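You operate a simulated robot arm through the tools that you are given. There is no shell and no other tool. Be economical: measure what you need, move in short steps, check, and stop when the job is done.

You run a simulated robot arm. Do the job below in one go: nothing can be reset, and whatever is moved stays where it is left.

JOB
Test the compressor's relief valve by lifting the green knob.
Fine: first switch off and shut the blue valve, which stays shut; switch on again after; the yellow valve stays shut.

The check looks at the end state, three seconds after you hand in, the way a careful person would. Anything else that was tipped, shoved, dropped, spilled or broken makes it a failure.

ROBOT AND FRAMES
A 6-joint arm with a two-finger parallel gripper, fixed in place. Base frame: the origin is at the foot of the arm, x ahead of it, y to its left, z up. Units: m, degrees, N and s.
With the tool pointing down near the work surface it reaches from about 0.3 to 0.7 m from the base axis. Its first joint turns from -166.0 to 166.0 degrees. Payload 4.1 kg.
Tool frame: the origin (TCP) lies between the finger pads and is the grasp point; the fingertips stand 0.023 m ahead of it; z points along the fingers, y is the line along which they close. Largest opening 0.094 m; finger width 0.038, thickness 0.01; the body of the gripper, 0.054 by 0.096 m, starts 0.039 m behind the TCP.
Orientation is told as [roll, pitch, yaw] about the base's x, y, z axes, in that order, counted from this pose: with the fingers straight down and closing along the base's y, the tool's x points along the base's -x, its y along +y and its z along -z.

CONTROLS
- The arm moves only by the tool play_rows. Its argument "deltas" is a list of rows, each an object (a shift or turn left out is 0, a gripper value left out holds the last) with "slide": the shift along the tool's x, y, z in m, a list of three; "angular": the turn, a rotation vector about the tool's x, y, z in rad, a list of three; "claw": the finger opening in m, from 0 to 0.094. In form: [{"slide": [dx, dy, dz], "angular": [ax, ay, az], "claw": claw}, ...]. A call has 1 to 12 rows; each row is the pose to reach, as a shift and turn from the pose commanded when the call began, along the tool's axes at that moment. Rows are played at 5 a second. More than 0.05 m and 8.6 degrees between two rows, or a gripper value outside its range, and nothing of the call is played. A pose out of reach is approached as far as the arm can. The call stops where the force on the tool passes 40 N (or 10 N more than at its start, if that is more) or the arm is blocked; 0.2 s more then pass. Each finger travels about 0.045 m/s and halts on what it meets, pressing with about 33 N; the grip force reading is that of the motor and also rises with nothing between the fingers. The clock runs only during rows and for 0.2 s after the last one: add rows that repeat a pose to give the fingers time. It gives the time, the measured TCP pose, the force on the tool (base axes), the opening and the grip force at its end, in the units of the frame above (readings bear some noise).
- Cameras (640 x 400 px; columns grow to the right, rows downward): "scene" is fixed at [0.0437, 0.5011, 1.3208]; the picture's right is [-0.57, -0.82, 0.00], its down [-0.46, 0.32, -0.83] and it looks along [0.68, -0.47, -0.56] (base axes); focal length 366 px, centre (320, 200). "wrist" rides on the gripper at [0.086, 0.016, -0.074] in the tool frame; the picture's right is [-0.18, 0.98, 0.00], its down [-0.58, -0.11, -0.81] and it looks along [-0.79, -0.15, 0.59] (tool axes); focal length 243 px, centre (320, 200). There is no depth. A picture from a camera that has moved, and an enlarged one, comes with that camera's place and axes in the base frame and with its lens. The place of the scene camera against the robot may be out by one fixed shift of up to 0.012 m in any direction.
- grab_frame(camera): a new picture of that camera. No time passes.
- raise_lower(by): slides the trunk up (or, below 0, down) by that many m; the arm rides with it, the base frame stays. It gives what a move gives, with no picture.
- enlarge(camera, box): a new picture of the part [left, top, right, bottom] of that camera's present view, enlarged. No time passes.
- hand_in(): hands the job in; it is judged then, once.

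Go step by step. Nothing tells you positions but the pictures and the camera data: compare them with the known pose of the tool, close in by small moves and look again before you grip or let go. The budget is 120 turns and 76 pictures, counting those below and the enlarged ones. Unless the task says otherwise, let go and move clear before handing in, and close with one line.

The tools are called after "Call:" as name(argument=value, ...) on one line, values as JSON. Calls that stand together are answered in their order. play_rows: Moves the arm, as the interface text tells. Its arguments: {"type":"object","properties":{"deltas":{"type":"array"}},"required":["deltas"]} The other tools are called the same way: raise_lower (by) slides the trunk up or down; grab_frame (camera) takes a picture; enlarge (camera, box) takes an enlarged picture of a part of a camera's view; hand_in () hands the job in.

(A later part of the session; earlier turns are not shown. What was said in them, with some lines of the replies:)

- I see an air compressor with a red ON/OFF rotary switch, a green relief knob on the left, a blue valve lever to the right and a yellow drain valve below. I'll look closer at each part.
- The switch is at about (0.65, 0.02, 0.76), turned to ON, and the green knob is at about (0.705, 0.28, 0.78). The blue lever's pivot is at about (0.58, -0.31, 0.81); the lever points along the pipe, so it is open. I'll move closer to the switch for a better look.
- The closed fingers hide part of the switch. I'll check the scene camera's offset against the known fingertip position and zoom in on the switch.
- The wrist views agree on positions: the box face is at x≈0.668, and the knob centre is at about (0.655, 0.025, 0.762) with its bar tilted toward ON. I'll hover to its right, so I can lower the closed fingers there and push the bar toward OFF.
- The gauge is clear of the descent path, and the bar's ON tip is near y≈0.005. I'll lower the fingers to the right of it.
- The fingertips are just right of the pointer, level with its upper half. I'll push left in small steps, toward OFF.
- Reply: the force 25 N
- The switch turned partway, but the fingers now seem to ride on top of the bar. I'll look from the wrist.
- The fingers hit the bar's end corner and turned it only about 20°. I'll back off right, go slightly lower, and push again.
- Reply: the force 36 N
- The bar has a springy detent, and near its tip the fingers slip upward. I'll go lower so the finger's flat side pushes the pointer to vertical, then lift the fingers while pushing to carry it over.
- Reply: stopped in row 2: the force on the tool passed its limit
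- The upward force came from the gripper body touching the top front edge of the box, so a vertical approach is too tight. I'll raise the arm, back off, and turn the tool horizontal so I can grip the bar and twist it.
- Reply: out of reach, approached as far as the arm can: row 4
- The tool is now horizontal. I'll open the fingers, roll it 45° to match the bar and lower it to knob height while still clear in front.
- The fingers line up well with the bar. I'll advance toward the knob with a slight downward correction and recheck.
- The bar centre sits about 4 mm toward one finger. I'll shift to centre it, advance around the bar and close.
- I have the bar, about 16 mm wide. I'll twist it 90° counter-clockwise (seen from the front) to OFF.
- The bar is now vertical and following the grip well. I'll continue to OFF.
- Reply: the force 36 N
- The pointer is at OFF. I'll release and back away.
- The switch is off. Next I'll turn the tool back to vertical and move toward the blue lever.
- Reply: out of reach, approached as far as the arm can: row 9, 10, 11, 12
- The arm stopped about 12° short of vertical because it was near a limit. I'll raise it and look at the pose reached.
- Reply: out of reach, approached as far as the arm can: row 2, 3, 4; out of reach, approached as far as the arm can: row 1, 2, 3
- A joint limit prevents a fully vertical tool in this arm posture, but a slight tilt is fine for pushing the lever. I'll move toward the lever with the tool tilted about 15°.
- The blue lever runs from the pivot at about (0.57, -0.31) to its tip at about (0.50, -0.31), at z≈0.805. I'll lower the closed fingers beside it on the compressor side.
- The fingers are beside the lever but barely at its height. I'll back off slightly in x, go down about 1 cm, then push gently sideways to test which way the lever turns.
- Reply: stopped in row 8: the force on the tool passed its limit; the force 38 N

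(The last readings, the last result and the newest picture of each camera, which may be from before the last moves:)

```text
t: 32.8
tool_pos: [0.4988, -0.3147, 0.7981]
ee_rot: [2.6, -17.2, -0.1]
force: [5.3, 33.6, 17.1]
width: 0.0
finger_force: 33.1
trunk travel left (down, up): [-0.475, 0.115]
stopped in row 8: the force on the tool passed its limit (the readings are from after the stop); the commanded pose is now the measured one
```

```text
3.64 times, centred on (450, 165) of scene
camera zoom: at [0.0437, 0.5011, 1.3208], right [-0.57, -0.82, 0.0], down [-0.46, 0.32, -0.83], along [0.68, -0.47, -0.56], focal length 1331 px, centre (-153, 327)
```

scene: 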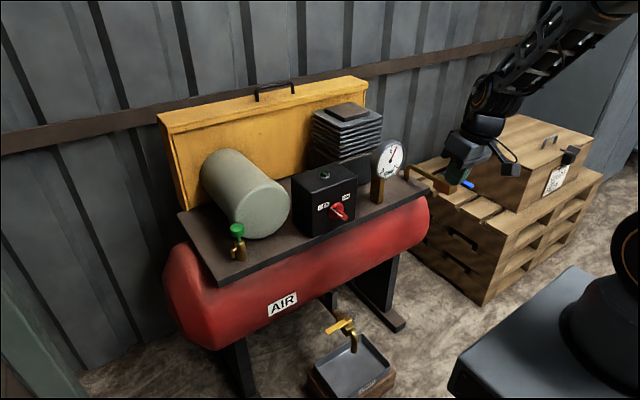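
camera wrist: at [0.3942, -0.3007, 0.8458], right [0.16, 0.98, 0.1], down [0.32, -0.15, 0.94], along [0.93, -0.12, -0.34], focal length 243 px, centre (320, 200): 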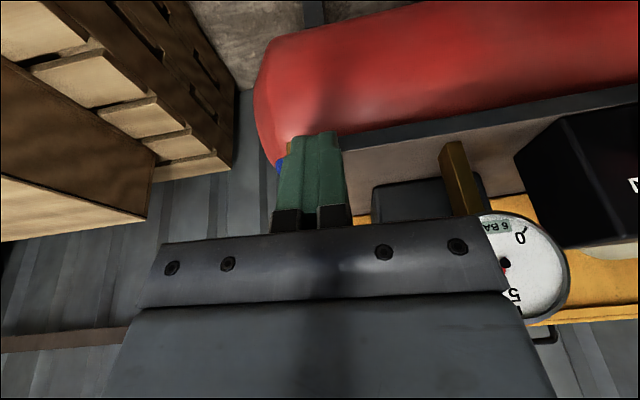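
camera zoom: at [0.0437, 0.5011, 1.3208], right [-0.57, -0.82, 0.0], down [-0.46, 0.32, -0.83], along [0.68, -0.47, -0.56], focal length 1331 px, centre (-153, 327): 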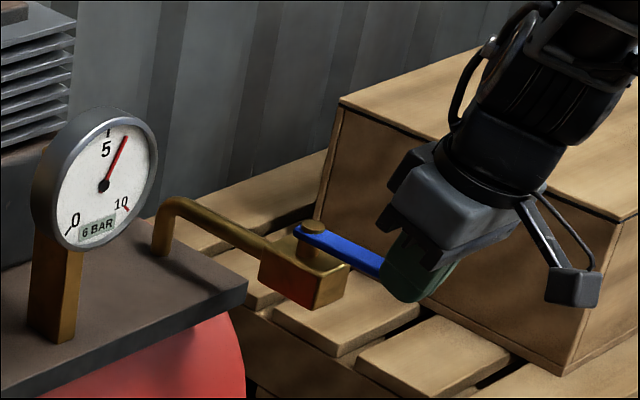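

The force limit tripped after only a small movement. I'll back off and check whether the lever actually turned.

Call:
play_rows(deltas=[{"slide": [0, 0.02, 0]}, {"slide": [0, 0.055, 0]}, {"slide": [0, 0.055, -0.03]}, {"slide": [0, 0.055, -0.03]}])

Call:
grab_frame(camera="wrist")

Call:
enlarge(camera="scene", box=[390, 140, 510, 220])

```text
t: 33.8
tool_pos: [0.4892, -0.2686, 0.8296]
ee_rot: [2.4, -17.1, -0.4]
force: [0.6, 0.1, 0.1]
width: 0.0
finger_force: 32.8
trunk travel left (down, up): [-0.475, 0.115]
```

```text
33 pictures are left
camera wrist: at [0.3854, -0.2536, 0.8768], right [0.17, 0.98, 0.09], down [0.32, -0.14, 0.94], along [0.93, -0.13, -0.34], focal length 243 px, centre (320, 200)
```

wrist: 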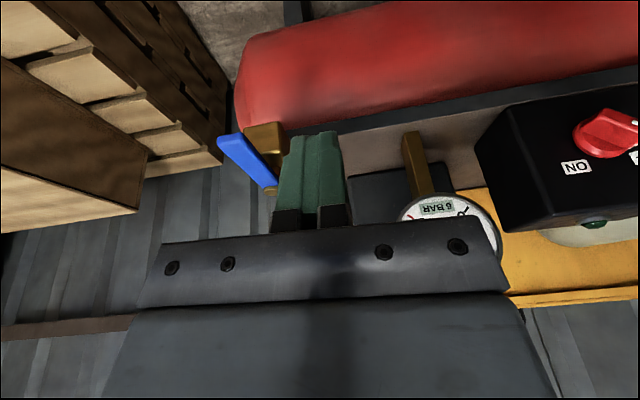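

```text
5.00 times, centred on (450, 180) of scene
camera zoom: at [0.0437, 0.5011, 1.3208], right [-0.57, -0.82, 0.0], down [-0.46, 0.32, -0.83], along [0.68, -0.47, -0.56], focal length 1830 px, centre (-330, 300)
```

zoom: 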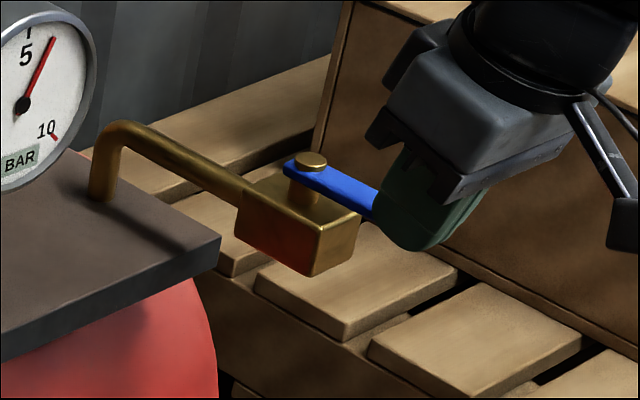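

The lever hasn't moved, so that way is against its stop. I'll go over the lever and push from the other side.

Call:
play_rows(deltas=[{"slide": [-0.01, 0, -0.0335]}, {"slide": [-0.01, -0.045, -0.0335]}, {"slide": [-0.01, -0.09, -0.0335]}, {"slide": [-0.008, -0.09, 0.0]}, {"slide": [-0.002, -0.09, 0.034]}, {"slide": [-0.002, -0.09, 0.034]}])

Call:
grab_frame(camera="wrist")

Call:
enlarge(camera="scene", box=[390, 110, 530, 220])

```text
t: 35.2
tool_pos: [0.5013, -0.3554, 0.7893]
ee_rot: [2.4, -17.1, -0.4]
force: [0.3, 0.3, -0.9]
width: 0.0
finger_force: 33.0
trunk travel left (down, up): [-0.475, 0.115]
```

```text
31 pictures are left
camera wrist: at [0.3966, -0.3413, 0.8365], right [0.17, 0.98, 0.09], down [0.32, -0.14, 0.94], along [0.93, -0.13, -0.34], focal length 243 px, centre (320, 200)
```

wrist: 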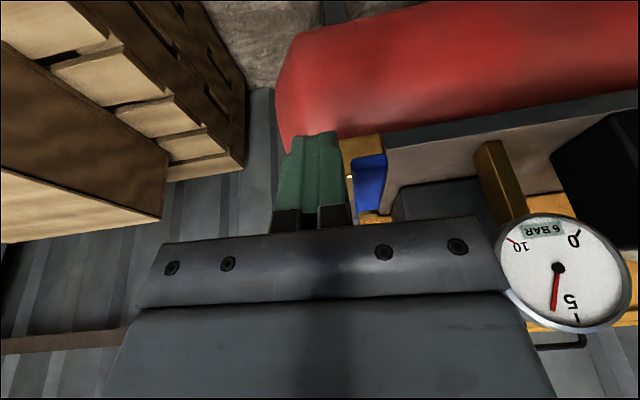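

```text
3.64 times, centred on (460, 165) of scene
camera zoom: at [0.0437, 0.5011, 1.3208], right [-0.57, -0.82, 0.0], down [-0.46, 0.32, -0.83], along [0.68, -0.47, -0.56], focal length 1331 px, centre (-189, 327)
```

zoom: 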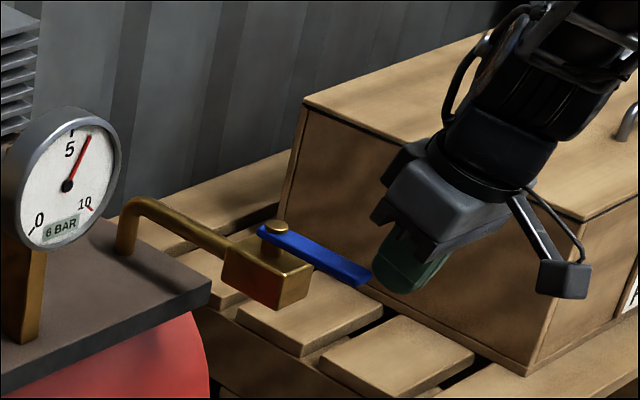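

The fingers are now on the far side of the lever. I'll push it toward the compressor along an arc.

Call:
play_rows(deltas=[{"slide": [-0.003, 0.01, -0.0096]}, {"slide": [-0.003, 0.025, -0.0096]}, {"slide": [-0.0025, 0.036, -0.0097]}, {"slide": [-0.002, 0.047, -0.0099]}, {"slide": [-0.004, 0.057, -0.0093]}, {"slide": [-0.006, 0.067, -0.0087]}])

Call:
enlarge(camera="scene", box=[390, 110, 530, 220])

```text
t: 36.6
tool_pos: [0.5054, -0.2888, 0.8036]
ee_rot: [2.4, -17.2, -0.4]
force: [0.6, 1.4, 0.8]
width: 0.0002
finger_force: 32.6
trunk travel left (down, up): [-0.475, 0.115]
```

```text
3.64 times, centred on (460, 165) of scene
camera zoom: at [0.0437, 0.5011, 1.3208], right [-0.57, -0.82, 0.0], down [-0.46, 0.32, -0.83], along [0.68, -0.47, -0.56], focal length 1331 px, centre (-189, 327)
```

zoom: 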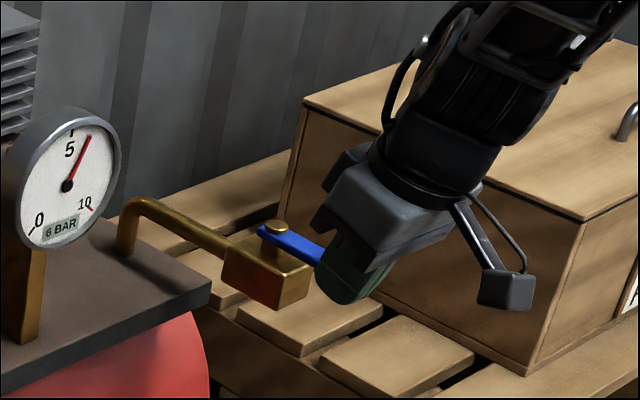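

Call:
grab_frame(camera="wrist")

```text
28 pictures are left
camera wrist: at [0.4, -0.2736, 0.8506], right [0.17, 0.98, 0.09], down [0.32, -0.15, 0.94], along [0.93, -0.13, -0.34], focal length 243 px, centre (320, 200)
```

wrist: 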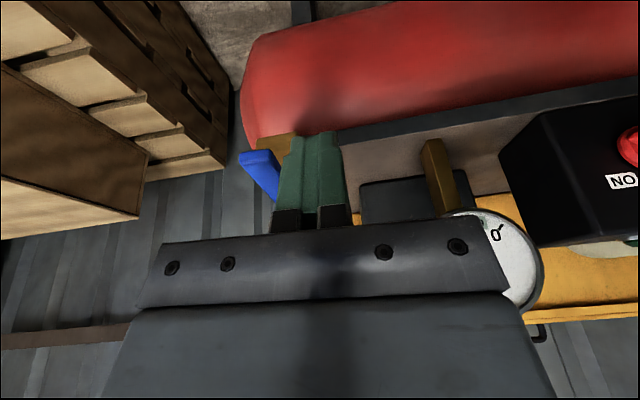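

The fingers rode over the lever, so it is lower than I estimated, with its top at about z≈0.78. I'll go back to the far side, lower this time, and push again.

Call:
play_rows(deltas=[{"slide": [-0.0058, 0, -0.022]}, {"slide": [-0.0058, -0.035, -0.022]}, {"slide": [-0.0058, -0.072, -0.022]}, {"slide": [0.004, -0.072, 0.0]}, {"slide": [0.0137, -0.072, 0.021]}, {"slide": [0.0137, -0.072, 0.021]}, {"slide": [0.0137, -0.055, 0.021]}, {"slide": [0.0137, -0.045, 0.021]}, {"slide": [0.0137, -0.035, 0.021]}, {"slide": [0.0137, -0.025, 0.021]}])

Call:
grab_frame(camera="wrist")

Call:
enlarge(camera="scene", box=[390, 110, 530, 220])

```text
t: 38.8
tool_pos: [0.4988, -0.3132, 0.7809]
ee_rot: [2.4, -17.1, -0.5]
force: [0.0, -0.6, -0.4]
width: 0.0001
finger_force: 33.1
trunk travel left (down, up): [-0.475, 0.115]
```

```text
27 pictures are left
camera wrist: at [0.393, -0.2986, 0.8286], right [0.17, 0.98, 0.09], down [0.32, -0.15, 0.94], along [0.93, -0.13, -0.34], focal length 243 px, centre (320, 200)
```

wrist: 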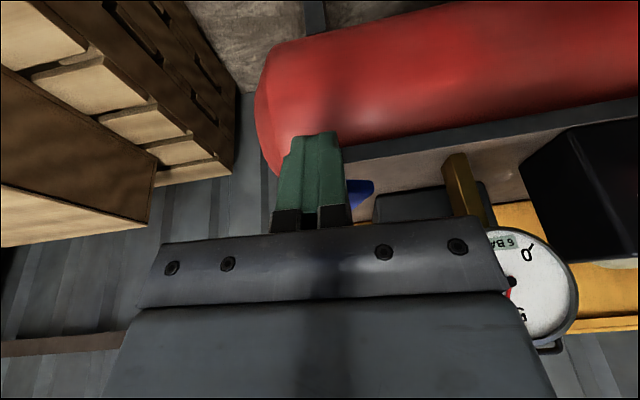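

```text
3.64 times, centred on (460, 165) of scene
camera zoom: at [0.0437, 0.5011, 1.3208], right [-0.57, -0.82, 0.0], down [-0.46, 0.32, -0.83], along [0.68, -0.47, -0.56], focal length 1331 px, centre (-189, 327)
```

zoom: 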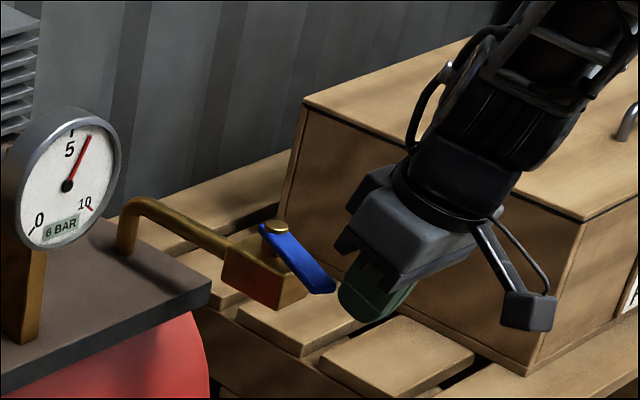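

The lever now turns toward the compressor, about 25° so far. I'll continue the arc.

Call:
play_rows(deltas=[{"slide": [-0.003, 0.011, -0.0006]}, {"slide": [-0.0061, 0.021, -0.0013]}, {"slide": [-0.01, 0.03, -0.0016]}, {"slide": [-0.0146, 0.038, -0.0018]}, {"slide": [-0.02, 0.044, 0.0]}, {"slide": [-0.0261, 0.049, 0.0017]}, {"slide": [-0.033, 0.054, 0.0035]}, {"slide": [-0.0395, 0.059, 0.0057]}])

Call:
enlarge(camera="scene", box=[390, 110, 530, 220])

```text
t: 40.6
tool_pos: [0.5373, -0.2538, 0.7889]
ee_rot: [2.5, -17.2, -0.6]
force: [-0.1, 0.9, -0.6]
width: 0.0004
finger_force: 32.7
trunk travel left (down, up): [-0.475, 0.115]
```

```text
3.64 times, centred on (460, 165) of scene
camera zoom: at [0.0437, 0.5011, 1.3208], right [-0.57, -0.82, 0.0], down [-0.46, 0.32, -0.83], along [0.68, -0.47, -0.56], focal length 1331 px, centre (-189, 327)
```

zoom: 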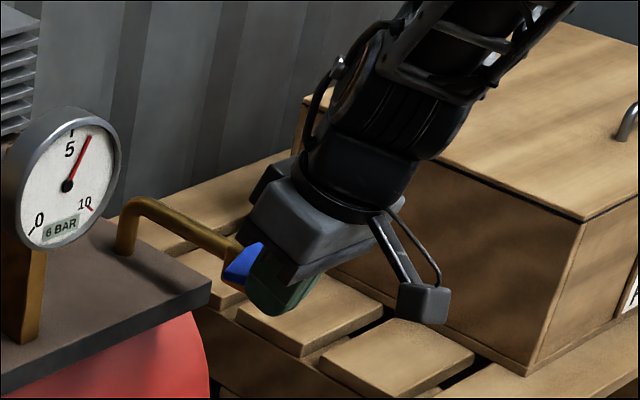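

Nearly there. I'll push forward gently until the lever meets its stop.

Call:
play_rows(deltas=[{"slide": [-0.005, 0, 0.0015]}, {"slide": [-0.01, 0, 0.003]}, {"slide": [-0.014, 0, 0.0043]}, {"slide": [-0.018, 0, 0.0055]}, {"slide": [-0.022, 0, 0.0067]}])

Call:
grab_frame(camera="wrist")

Call:
enlarge(camera="scene", box=[390, 110, 530, 220])

```text
t: 41.8
tool_pos: [0.5598, -0.254, 0.7874]
ee_rot: [2.3, -17.3, -0.3]
force: [-0.2, 1.3, -1.0]
width: 0.0002
finger_force: 32.7
trunk travel left (down, up): [-0.475, 0.115]
```

```text
24 pictures are left
camera wrist: at [0.4549, -0.2391, 0.8348], right [0.17, 0.98, 0.09], down [0.32, -0.14, 0.94], along [0.93, -0.13, -0.34], focal length 243 px, centre (320, 200)
```

wrist: 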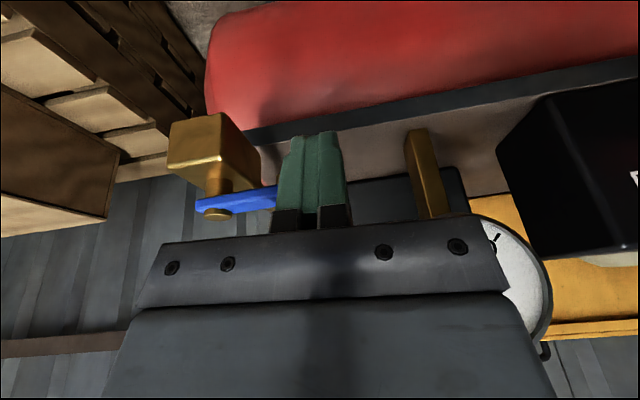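

```text
3.64 times, centred on (460, 165) of scene
camera zoom: at [0.0437, 0.5011, 1.3208], right [-0.57, -0.82, 0.0], down [-0.46, 0.32, -0.83], along [0.68, -0.47, -0.56], focal length 1331 px, centre (-189, 327)
```

zoom: 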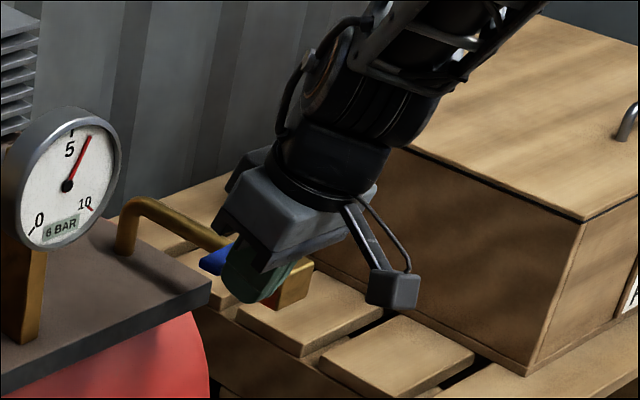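

The lever looks roughly crosswise. I'll back off and check its angle.

Call:
play_rows(deltas=[{"slide": [0.03, 0, -0.01]}, {"slide": [0.06, 0.02, -0.05]}, {"slide": [0.06, 0.03, -0.08]}, {"slide": [0.06, 0.03, -0.08]}])

Call:
enlarge(camera="wrist", box=[120, 60, 440, 240])

Call:
enlarge(camera="scene", box=[390, 130, 510, 220])

```text
refused: row 2 steps farther than a row can; nothing moved
```

```text
2.00 times, centred on (280, 150) of wrist
camera zoom: at [0.4549, -0.2391, 0.8348], right [0.17, 0.98, 0.09], down [0.32, -0.14, 0.94], along [0.93, -0.13, -0.34], focal length 485 px, centre (400, 300)
```

zoom: 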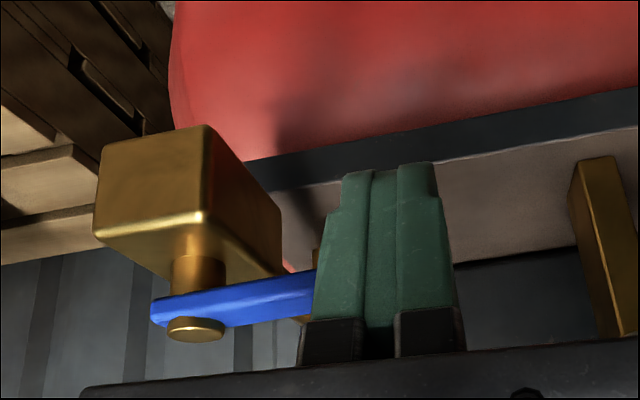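

```text
4.44 times, centred on (450, 175) of scene
camera zoom: at [0.0437, 0.5011, 1.3208], right [-0.57, -0.82, 0.0], down [-0.46, 0.32, -0.83], along [0.68, -0.47, -0.56], focal length 1627 px, centre (-258, 311)
```

zoom: 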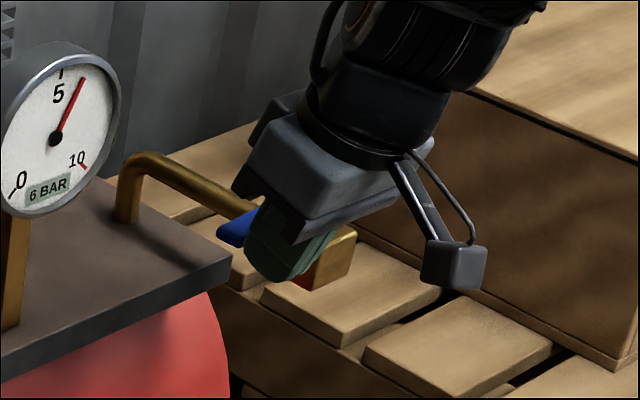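

The lever is nearly parallel to the valve's front edge. I'll nudge it a bit further to feel for the stop.

Call:
play_rows(deltas=[{"slide": [-0.003, 0, 0.001]}, {"slide": [-0.006, 0, 0.002]}, {"slide": [-0.009, 0, 0.003]}, {"slide": [-0.012, 0, 0.004]}])

Call:
play_rows(deltas=[{"slide": [0.03, 0, -0.01]}, {"slide": [0.055, 0.01, -0.04]}, {"slide": [0.06, 0.03, -0.08]}, {"slide": [0.06, 0.03, -0.08]}])

Call:
enlarge(camera="scene", box=[390, 130, 510, 220])

Call:
grab_frame(camera="wrist")

```text
t: 42.8
tool_pos: [0.5666, -0.2533, 0.7879]
ee_rot: [2.8, -16.8, -0.4]
force: [-38.0, -1.4, -1.8]
width: 0.0
finger_force: 32.7
trunk travel left (down, up): [-0.475, 0.115]
```

```text
t: 43.8
tool_pos: [0.4915, -0.2252, 0.8494]
ee_rot: [2.4, -17.2, -0.4]
force: [1.2, -0.4, 0.0]
width: 0.0
finger_force: 32.5
trunk travel left (down, up): [-0.475, 0.115]
```

```text
4.44 times, centred on (450, 175) of scene
camera zoom: at [0.0437, 0.5011, 1.3208], right [-0.57, -0.82, 0.0], down [-0.46, 0.32, -0.83], along [0.68, -0.47, -0.56], focal length 1627 px, centre (-258, 311)
```

zoom: 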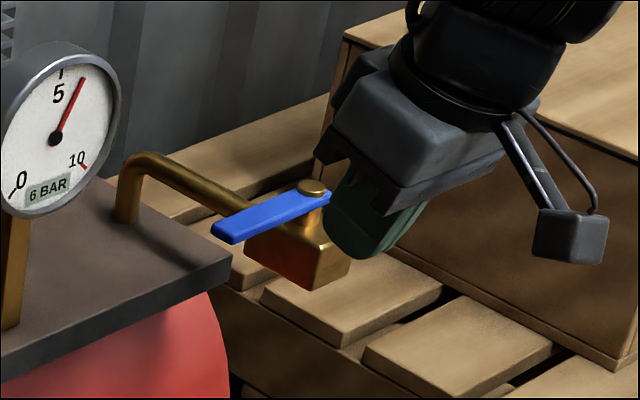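

```text
19 pictures are left
camera wrist: at [0.387, -0.2108, 0.8971], right [0.17, 0.98, 0.09], down [0.32, -0.14, 0.94], along [0.93, -0.13, -0.34], focal length 243 px, centre (320, 200)
```

wrist: 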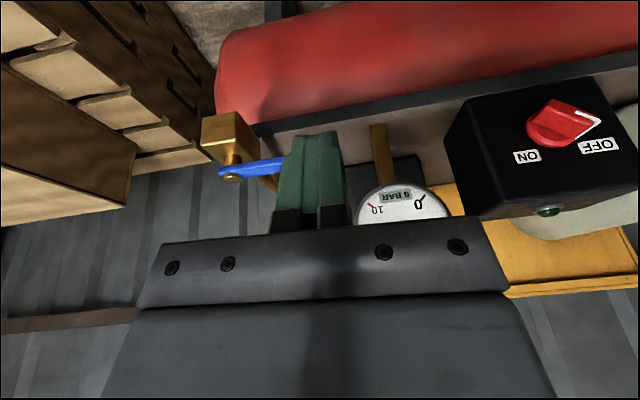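

The valve is shut and against its stop. Next I'll turn the tool horizontal while moving across in front of the compressor toward the green knob.

Call:
play_rows(deltas=[{"slide": [0.01, 0.02, -0.01], "angular": [0, -0.1155, 0]}, {"slide": [0.02, 0.045, -0.02], "angular": [0, -0.231, 0]}, {"slide": [0.023, 0.07, -0.028], "angular": [0, -0.3465, 0]}, {"slide": [0.023, 0.1, -0.028], "angular": [0, -0.462, 0]}, {"slide": [0.023, 0.13, -0.028], "angular": [0, -0.5775, 0]}, {"slide": [0.023, 0.16, -0.028], "angular": [0, -0.693, 0]}, {"slide": [0.023, 0.19, -0.028], "angular": [0, -0.8085, 0]}, {"slide": [0.023, 0.22, -0.028], "angular": [0, -0.924, 0]}, {"slide": [0.023, 0.25, -0.028], "angular": [0, -1.0395, 0]}, {"slide": [0.023, 0.28, -0.028], "angular": [0, -1.155, 0]}, {"slide": [0.023, 0.31, -0.028], "angular": [0, -1.27, 0], "claw": 0.056}, {"slide": [0.023, 0.31, -0.028], "angular": [0, -1.27, 0]}])

```text
t: 46.4
tool_pos: [0.461, 0.0802, 0.8797]
ee_rot: [89.9, -87.8, -89.5]
force: [-0.6, -0.3, 0.1]
width: 0.0508
finger_force: 0.0
trunk travel left (down, up): [-0.475, 0.115]
```

Call:
play_rows(deltas=[{"slide": [0.0, 0.045, 0.0]}, {"slide": [0.0, 0.09, 0.0]}, {"slide": [0.02, 0.13, 0.02]}, {"slide": [0.04, 0.165, 0.03]}, {"slide": [0.07, 0.2, 0.05]}, {"slide": [0.1, 0.2, 0.08]}, {"slide": [0.105, 0.2, 0.12]}, {"slide": [0.105, 0.2, 0.12]}])

Call:
grab_frame(camera="wrist")

Call:
enlarge(camera="scene", box=[180, 170, 340, 290])

```text
refused: row 5 steps farther than a row can; nothing moved
```

```text
18 pictures are left
camera wrist: at [0.3856, 0.1016, 0.7934], right [-0.01, 0.97, 0.22], down [-0.81, -0.14, 0.58], along [0.59, -0.18, 0.79], focal length 243 px, centre (320, 200)
```

wrist: 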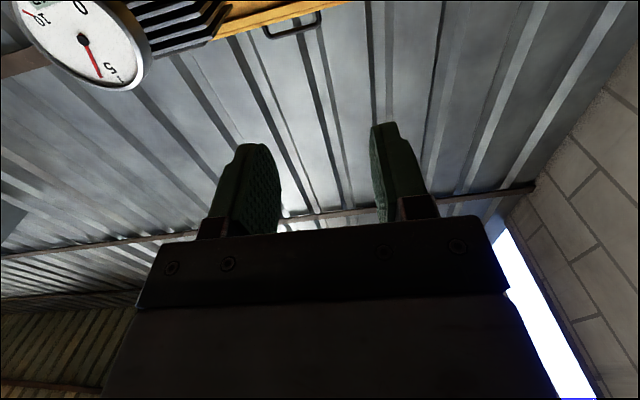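

```text
3.33 times, centred on (260, 230) of scene
camera zoom: at [0.0437, 0.5011, 1.3208], right [-0.57, -0.82, 0.0], down [-0.46, 0.32, -0.83], along [0.68, -0.47, -0.56], focal length 1220 px, centre (520, 100)
```

zoom: 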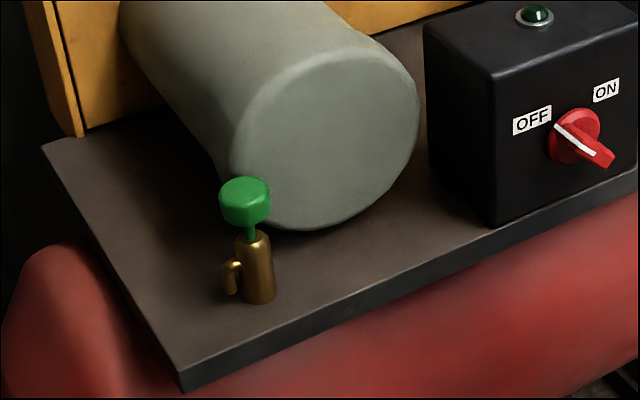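

Call:
play_rows(deltas=[{"slide": [0.0, 0.04, 0.0]}, {"slide": [0.0, 0.08, 0.0]}, {"slide": [0.02, 0.115, 0.02]}, {"slide": [0.04, 0.145, 0.04]}, {"slide": [0.06, 0.175, 0.06]}, {"slide": [0.08, 0.2, 0.08]}, {"slide": [0.105, 0.2, 0.11]}, {"slide": [0.105, 0.2, 0.12]}, {"slide": [0.105, 0.2, 0.12]}])

```text
t: 48.4
tool_pos: [0.5799, 0.288, 0.7812]
ee_rot: [88.1, -87.7, -87.6]
force: [1.2, 1.2, 0.3]
width: 0.056
finger_force: 0.1
trunk travel left (down, up): [-0.475, 0.115]
```

Call:
grab_frame(camera="wrist")

Call:
enlarge(camera="scene", box=[180, 170, 340, 290])

```text
16 pictures are left
camera wrist: at [0.5031, 0.3087, 0.6966], right [-0.01, 0.97, 0.22], down [-0.8, -0.14, 0.58], along [0.59, -0.18, 0.79], focal length 243 px, centre (320, 200)
```

wrist: 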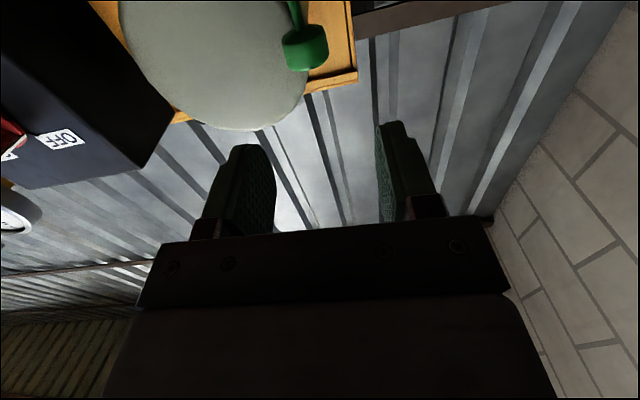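

```text
3.33 times, centred on (260, 230) of scene
camera zoom: at [0.0437, 0.5011, 1.3208], right [-0.57, -0.82, 0.0], down [-0.46, 0.32, -0.83], along [0.68, -0.47, -0.56], focal length 1220 px, centre (520, 100)
```

zoom: 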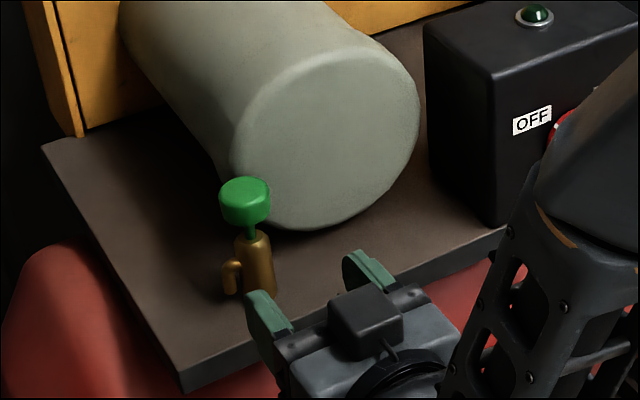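

The knob is confirmed at about (0.708, 0.280, 0.773). To keep the wrist camera clear of the deck edge I'll tilt the tool to about 65° and approach.

Call:
play_rows(deltas=[{"angular": [0, 0.13, 0], "slide": [0, -0.003, 0.01]}, {"angular": [0, 0.26, 0], "slide": [0.0, -0.006, 0.02]}, {"angular": [0, 0.39, 0], "slide": [0.0, -0.008, 0.035]}, {"angular": [0, 0.39, 0], "slide": [0.003, -0.008, 0.055]}, {"angular": [0, 0.39, 0], "slide": [0.003, -0.008, 0.065]}, {"angular": [0, 0.39, 0], "slide": [0.003, -0.008, 0.065]}])

Call:
grab_frame(camera="wrist")

Call:
enlarge(camera="scene", box=[200, 190, 320, 290])

```text
t: 49.8
tool_pos: [0.6432, 0.2803, 0.7801]
ee_rot: [6.1, -67.5, -5.3]
force: [-1.0, -0.1, 1.1]
width: 0.0562
finger_force: 0.1
trunk travel left (down, up): [-0.475, 0.115]
```

```text
14 pictures are left
camera wrist: at [0.5405, 0.2991, 0.7302], right [0.06, 0.98, 0.21], down [-0.52, -0.15, 0.84], along [0.85, -0.16, 0.5], focal length 243 px, centre (320, 200)
```

wrist: 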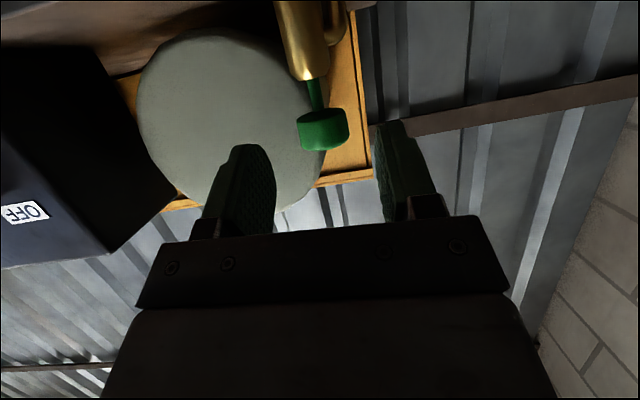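

```text
4.00 times, centred on (260, 240) of scene
camera zoom: at [0.0437, 0.5011, 1.3208], right [-0.57, -0.82, 0.0], down [-0.46, 0.32, -0.83], along [0.68, -0.47, -0.56], focal length 1464 px, centre (560, 40)
```

zoom: 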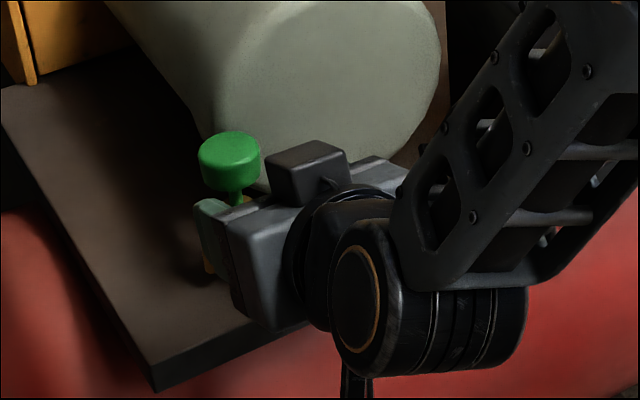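

The knob is centred between the fingers. I'll move in the last 5.5 cm and close on it.

Call:
play_rows(deltas=[{"slide": [-0.005, 0.001, 0.02]}, {"slide": [-0.01, 0.001, 0.038]}, {"slide": [-0.0146, 0.001, 0.0535]}, {"slide": [-0.0146, 0.001, 0.0535]}])

Call:
grab_frame(camera="wrist")

```text
t: 50.8
tool_pos: [0.6993, 0.2803, 0.7699]
ee_rot: [6.0, -67.5, -5.3]
force: [1.3, -0.4, 0.5]
width: 0.0557
finger_force: 0.1
trunk travel left (down, up): [-0.475, 0.115]
```

```text
12 pictures are left
camera wrist: at [0.5975, 0.2988, 0.7202], right [0.06, 0.98, 0.21], down [-0.52, -0.15, 0.84], along [0.85, -0.16, 0.5], focal length 243 px, centre (320, 200)
```

wrist: 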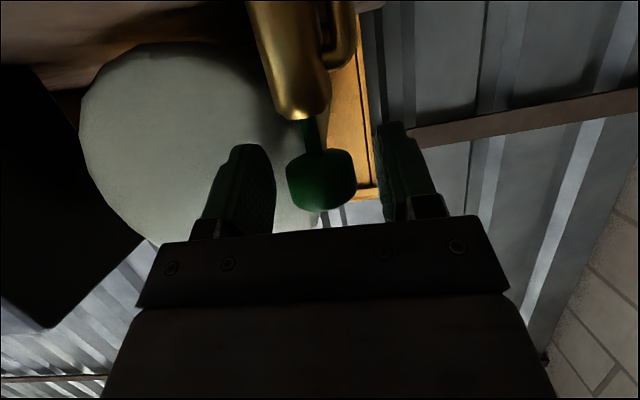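

The knob sits right at the grasp point. I'll close on it.

Call:
play_rows(deltas=[{"claw": 0.02}, {}, {}, {}, {}])

Call:
play_rows(deltas=[{"slide": [-0.0037, 0, -0.0015]}, {"slide": [-0.0074, 0, -0.003]}, {"slide": [-0.011, 0, -0.0045]}, {"slide": [-0.0148, 0, -0.006]}, {"slide": [-0.0148, 0, -0.006]}, {"slide": [-0.0148, 0, -0.006]}])

Call:
grab_frame(camera="wrist")

Call:
enlarge(camera="scene", box=[200, 130, 420, 280])

```text
t: 52.0
tool_pos: [0.7002, 0.2789, 0.7703]
ee_rot: [5.9, -67.5, -5.2]
force: [-1.2, -3.2, 1.0]
width: 0.0297
finger_force: 45.3
trunk travel left (down, up): [-0.475, 0.115]
```

```text
t: 53.4
tool_pos: [0.7005, 0.2783, 0.7859]
ee_rot: [5.9, -67.2, -5.0]
force: [2.0, -4.8, -16.8]
width: 0.0299
finger_force: 44.5
trunk travel left (down, up): [-0.475, 0.115]
```

```text
11 pictures are left
camera wrist: at [0.5971, 0.2984, 0.7358], right [0.07, 0.98, 0.21], down [-0.52, -0.14, 0.84], along [0.85, -0.16, 0.5], focal length 243 px, centre (320, 200)
```

wrist: 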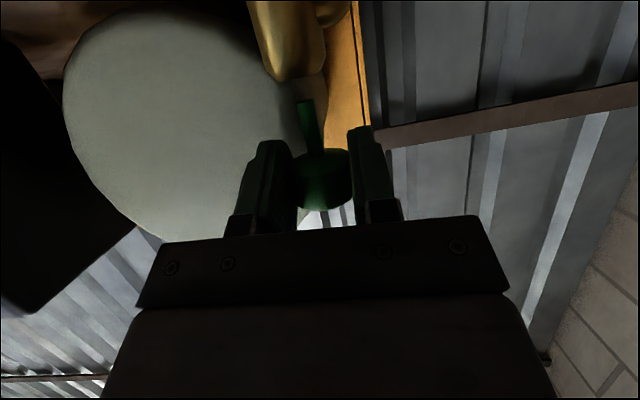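

```text
2.67 times, centred on (310, 205) of scene
camera zoom: at [0.0437, 0.5011, 1.3208], right [-0.57, -0.82, 0.0], down [-0.46, 0.32, -0.83], along [0.68, -0.47, -0.56], focal length 976 px, centre (347, 187)
```

zoom: 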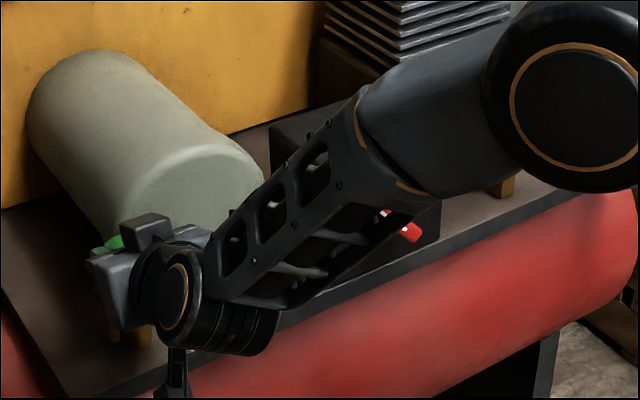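

The knob has lifted about 15 mm against its spring. I'll hold it a few seconds to let the valve blow, then lower it back gently.

Call:
play_rows(deltas=[{}, {}, {}, {}, {}, {}, {}, {}, {}, {}, {}, {}])

Call:
grab_frame(camera="scene")

```text
t: 56.0
tool_pos: [0.7003, 0.2798, 0.785]
ee_rot: [5.8, -67.3, -5.1]
force: [-2.1, -9.3, -20.1]
width: 0.0297
finger_force: 44.8
trunk travel left (down, up): [-0.475, 0.115]
```

```text
9 pictures are left
```

scene: 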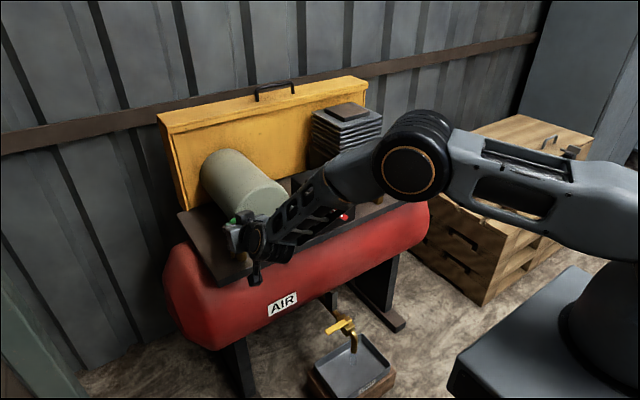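

Now I'll lower it back, release, and withdraw the way I came.

Call:
play_rows(deltas=[{"slide": [0.005, 0, 0.002]}, {"slide": [0.01, 0, 0.004]}, {"slide": [0.0145, 0, 0.006]}, {"slide": [0.0145, 0, 0.006], "claw": 0.056}, {"slide": [0.0145, 0, 0.006]}, {"slide": [0.0145, 0, 0.006]}, {"slide": [0.0145, 0, 0.006]}, {"slide": [0.019, 0, -0.012]}, {"slide": [0.024, 0, -0.03]}, {"slide": [0.029, 0, -0.05]}, {"slide": [0.04, 0, -0.09]}, {"slide": [0.04, 0, -0.09]}])

```text
t: 58.6
tool_pos: [0.5987, 0.2801, 0.7882]
ee_rot: [6.1, -67.6, -5.3]
force: [0.6, 0.3, 0.8]
width: 0.0561
finger_force: 0.0
trunk travel left (down, up): [-0.475, 0.115]
```

Call:
play_rows(deltas=[{"slide": [0.01, 0, -0.03]}, {"slide": [0.02, 0, -0.065], "angular": [0, -0.13, 0]}, {"slide": [0.02, -0.03, -0.065], "angular": [0, -0.26, 0]}, {"slide": [0.02, -0.07, -0.065], "angular": [0, -0.391, 0]}, {"slide": [0.02, -0.11, -0.065], "angular": [0, -0.391, 0]}, {"slide": [0.02, -0.15, -0.065], "angular": [0, -0.391, 0]}, {"slide": [0.02, -0.19, -0.065], "angular": [0, -0.391, 0]}, {"slide": [0.02, -0.23, -0.065], "angular": [0, -0.391, 0]}, {"slide": [0.02, -0.257, -0.065], "angular": [0, -0.391, 0]}, {"slide": [0.02, -0.257, -0.065], "angular": [0, -0.391, 0]}])

```text
t: 60.8
tool_pos: [0.5326, 0.0242, 0.7828]
ee_rot: [89.8, -87.7, -89.4]
force: [-0.9, -0.1, -0.9]
width: 0.0559
finger_force: 0.0
trunk travel left (down, up): [-0.475, 0.115]
```

The tool is horizontal in front of the switch again. I'll roll it to match the bar at OFF and come down to knob height.

Call:
play_rows(deltas=[{"angular": [0, 0, -0.139], "slide": [0.005, 0, 0]}, {"angular": [0, 0, -0.278], "slide": [0.01, 0, 0]}, {"angular": [0, 0, -0.417], "slide": [0.016, 0, 0]}, {"angular": [0, 0, -0.556], "slide": [0.022, 0, 0]}, {"angular": [0, 0, -0.695], "slide": [0.028, 0, 0]}, {"angular": [0, 0, -0.834], "slide": [0.032, 0, 0.02]}, {"angular": [0, 0, -0.834], "slide": [0.032, 0, 0.04]}, {"angular": [0, 0, -0.834], "slide": [0.032, 0, 0.05]}, {"angular": [0, 0, -0.834], "slide": [0.032, 0, 0.05]}])

Call:
grab_frame(camera="wrist")

Call:
grab_frame(camera="scene")

```text
t: 62.8
tool_pos: [0.5838, 0.0241, 0.75]
ee_rot: [-90.0, -44.5, 90.3]
force: [0.7, -0.5, 0.8]
width: 0.0561
finger_force: 0.0
trunk travel left (down, up): [-0.475, 0.115]
```

```text
8 pictures are left
camera wrist: at [0.5085, -0.0257, 0.6782], right [0.0, 0.82, -0.57], down [-0.81, 0.33, 0.49], along [0.59, 0.46, 0.66], focal length 243 px, centre (320, 200)
```

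wrist: 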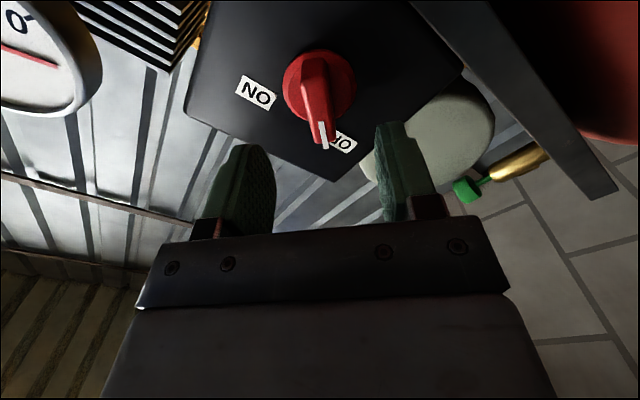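

```text
7 pictures are left
```

scene: 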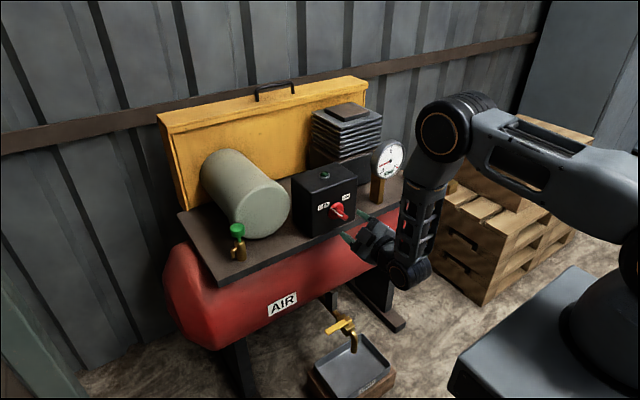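

The gauge has dropped, so the valve vented, and the green knob is back down. The switch bar is centred between the fingers, so I'll advance, grip and turn it back to ON.

Call:
play_rows(deltas=[{"slide": [0, 0.001, 0.015]}, {"slide": [0, 0.001, 0.03]}, {"slide": [0, 0.001, 0.0425]}, {"slide": [0, 0.001, 0.0425], "claw": 0.0}, {"slide": [0, 0.001, 0.0425]}, {"slide": [0, 0.001, 0.0425]}, {"slide": [0, 0.001, 0.0425]}, {"slide": [0, 0.001, 0.0425]}, {"slide": [0, 0.001, 0.0425]}])

Call:
play_rows(deltas=[{"angular": [0, 0, 0.131]}, {"angular": [0, 0, 0.262]}, {"angular": [0, 0, 0.393]}, {"angular": [0, 0, 0.524]}, {"angular": [0, 0, 0.655]}, {"angular": [0, 0, 0.785]}])

```text
t: 64.8
tool_pos: [0.6255, 0.0249, 0.7506]
ee_rot: [-90.3, -44.5, 90.3]
force: [2.1, -12.7, 8.9]
width: 0.0158
finger_force: 45.1
trunk travel left (down, up): [-0.475, 0.115]
```

```text
t: 66.2
tool_pos: [0.6257, 0.0248, 0.7504]
ee_rot: [-125.7, -89.6, 125.9]
force: [1.7, -13.6, 14.3]
width: 0.0157
finger_force: 45.2
trunk travel left (down, up): [-0.475, 0.115]
```

Call:
play_rows(deltas=[{"angular": [0, 0, 0.131]}, {"angular": [0, 0, 0.262]}, {"angular": [0, 0, 0.393]}, {"angular": [0, 0, 0.524]}, {"angular": [0, 0, 0.655]}, {"angular": [0, 0, 0.785]}, {"angular": [0, 0, 0.81]}])

Call:
enlarge(camera="scene", box=[290, 130, 430, 240])

```text
t: 67.8
tool_pos: [0.6258, 0.0258, 0.7504]
ee_rot: [90.2, -44.0, -89.8]
force: [-1.2, -12.5, 16.3]
width: 0.0157
finger_force: 45.4
trunk travel left (down, up): [-0.475, 0.115]
```

```text
3.64 times, centred on (360, 185) of scene
camera zoom: at [0.0437, 0.5011, 1.3208], right [-0.57, -0.82, 0.0], down [-0.46, 0.32, -0.83], along [0.68, -0.47, -0.56], focal length 1331 px, centre (174, 254)
```

zoom: 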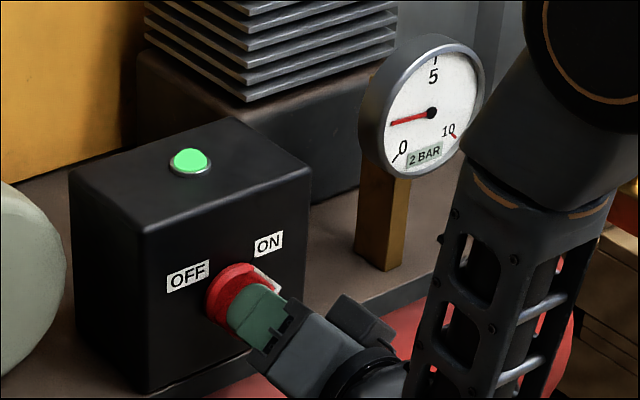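

The switch is at ON, the lamp is lit and the gauge reads 2 bar. I'll release, back straight off, and take a last look.

Call:
play_rows(deltas=[{"claw": 0.056}, {}, {}, {}, {"slide": [0, 0, -0.03]}, {"slide": [0, 0, -0.07]}, {"slide": [0, 0, -0.11]}, {"slide": [0, 0, -0.13]}, {"slide": [0, 0, -0.13]}])

Call:
grab_frame(camera="scene")

Call:
enlarge(camera="scene", box=[200, 130, 480, 280])

```text
t: 69.8
tool_pos: [0.4954, 0.0254, 0.7514]
ee_rot: [90.0, -44.1, -89.7]
force: [0.5, -0.2, -0.8]
width: 0.0562
finger_force: 0.0
trunk travel left (down, up): [-0.475, 0.115]
```

```text
5 pictures are left
```

scene: 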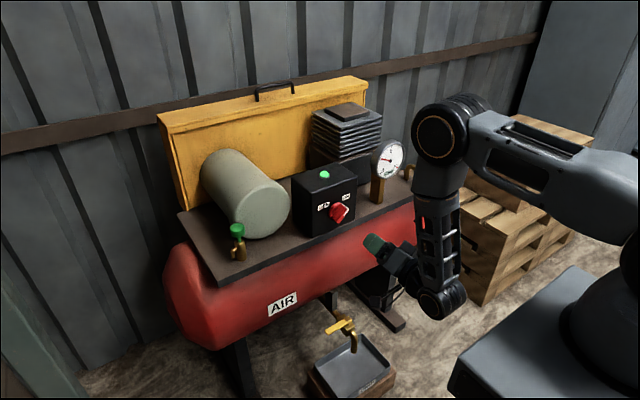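

```text
2.29 times, centred on (340, 205) of scene
camera zoom: at [0.0437, 0.5011, 1.3208], right [-0.57, -0.82, 0.0], down [-0.46, 0.32, -0.83], along [0.68, -0.47, -0.56], focal length 837 px, centre (274, 189)
```

zoom: 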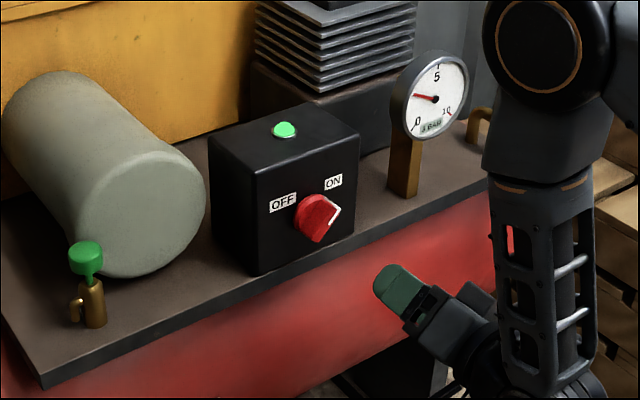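

The compressor is running and pressure is building again. The arm hides the blue valve, so I'll shift aside to confirm it is still shut.

Call:
play_rows(deltas=[{"slide": [0.01, 0.03, -0.02]}, {"slide": [0.03, 0.06, -0.03]}, {"slide": [0.06, 0.09, -0.03]}, {"slide": [0.09, 0.12, -0.03]}, {"slide": [0.11, 0.145, -0.03]}, {"slide": [0.11, 0.145, -0.03]}])

Call:
enlarge(camera="scene", box=[340, 110, 520, 230])

```text
t: 71.2
tool_pos: [0.4644, 0.2033, 0.777]
ee_rot: [89.9, -44.1, -89.5]
force: [0.3, -0.7, -0.5]
width: 0.0559
finger_force: 0.0
trunk travel left (down, up): [-0.475, 0.115]
```

```text
3.33 times, centred on (430, 170) of scene
camera zoom: at [0.0437, 0.5011, 1.3208], right [-0.57, -0.82, 0.0], down [-0.46, 0.32, -0.83], along [0.68, -0.47, -0.56], focal length 1220 px, centre (-47, 300)
```

zoom: 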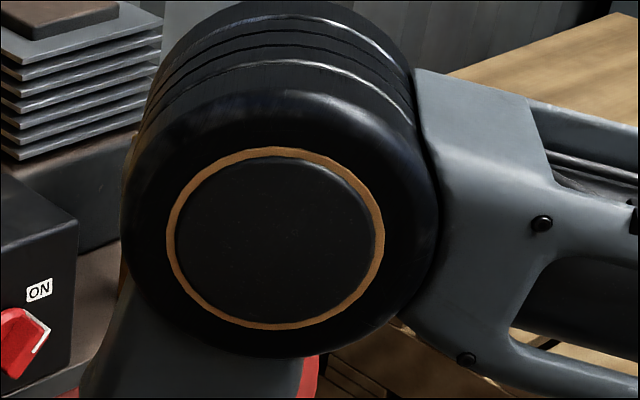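

Call:
raise_lower(by=0.11)

Call:
grab_frame(camera="scene")

```text
t: 72.7
tool_pos: [0.4642, 0.203, 0.8892]
ee_rot: [90.0, -44.1, -89.6]
force: [0.1, 0.0, -0.5]
width: 0.0562
finger_force: 0.1
trunk travel left (down, up): [-0.585, 0.005]
```

```text
2 pictures are left
```

scene: 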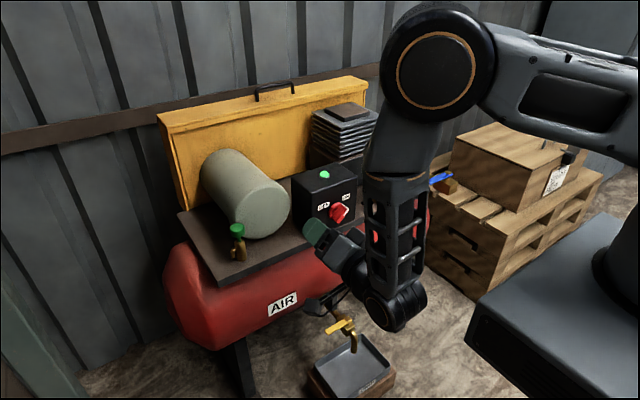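

Call:
enlarge(camera="scene", box=[400, 150, 500, 220])

```text
5.71 times, centred on (450, 185) of scene
camera zoom: at [0.0437, 0.5011, 1.3208], right [-0.57, -0.82, 0.0], down [-0.46, 0.32, -0.83], along [0.68, -0.47, -0.56], focal length 2092 px, centre (-423, 286)
```

zoom: 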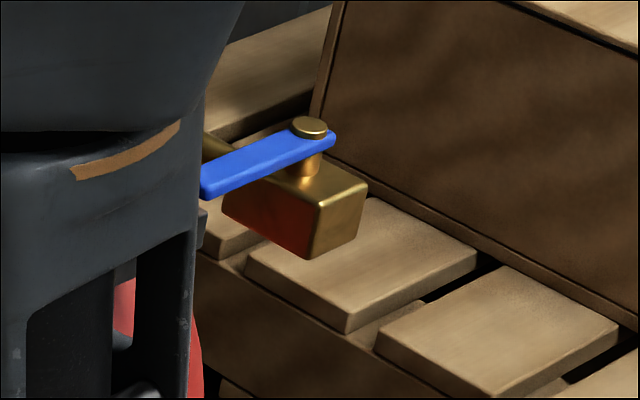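

The blue lever is still crosswise (shut) and the yellow valve is unchanged. The switch is on with its lamp lit, the relief knob is back down, and the arm is clear, so I'm handing in.

Call:
hand_in()

```text
The job is handed in.
```

The relief valve is tested: lifting the green knob dropped the gauge from 6 to 2 bar, the blue valve is shut, the compressor is back on, and the yellow valve was never touched.
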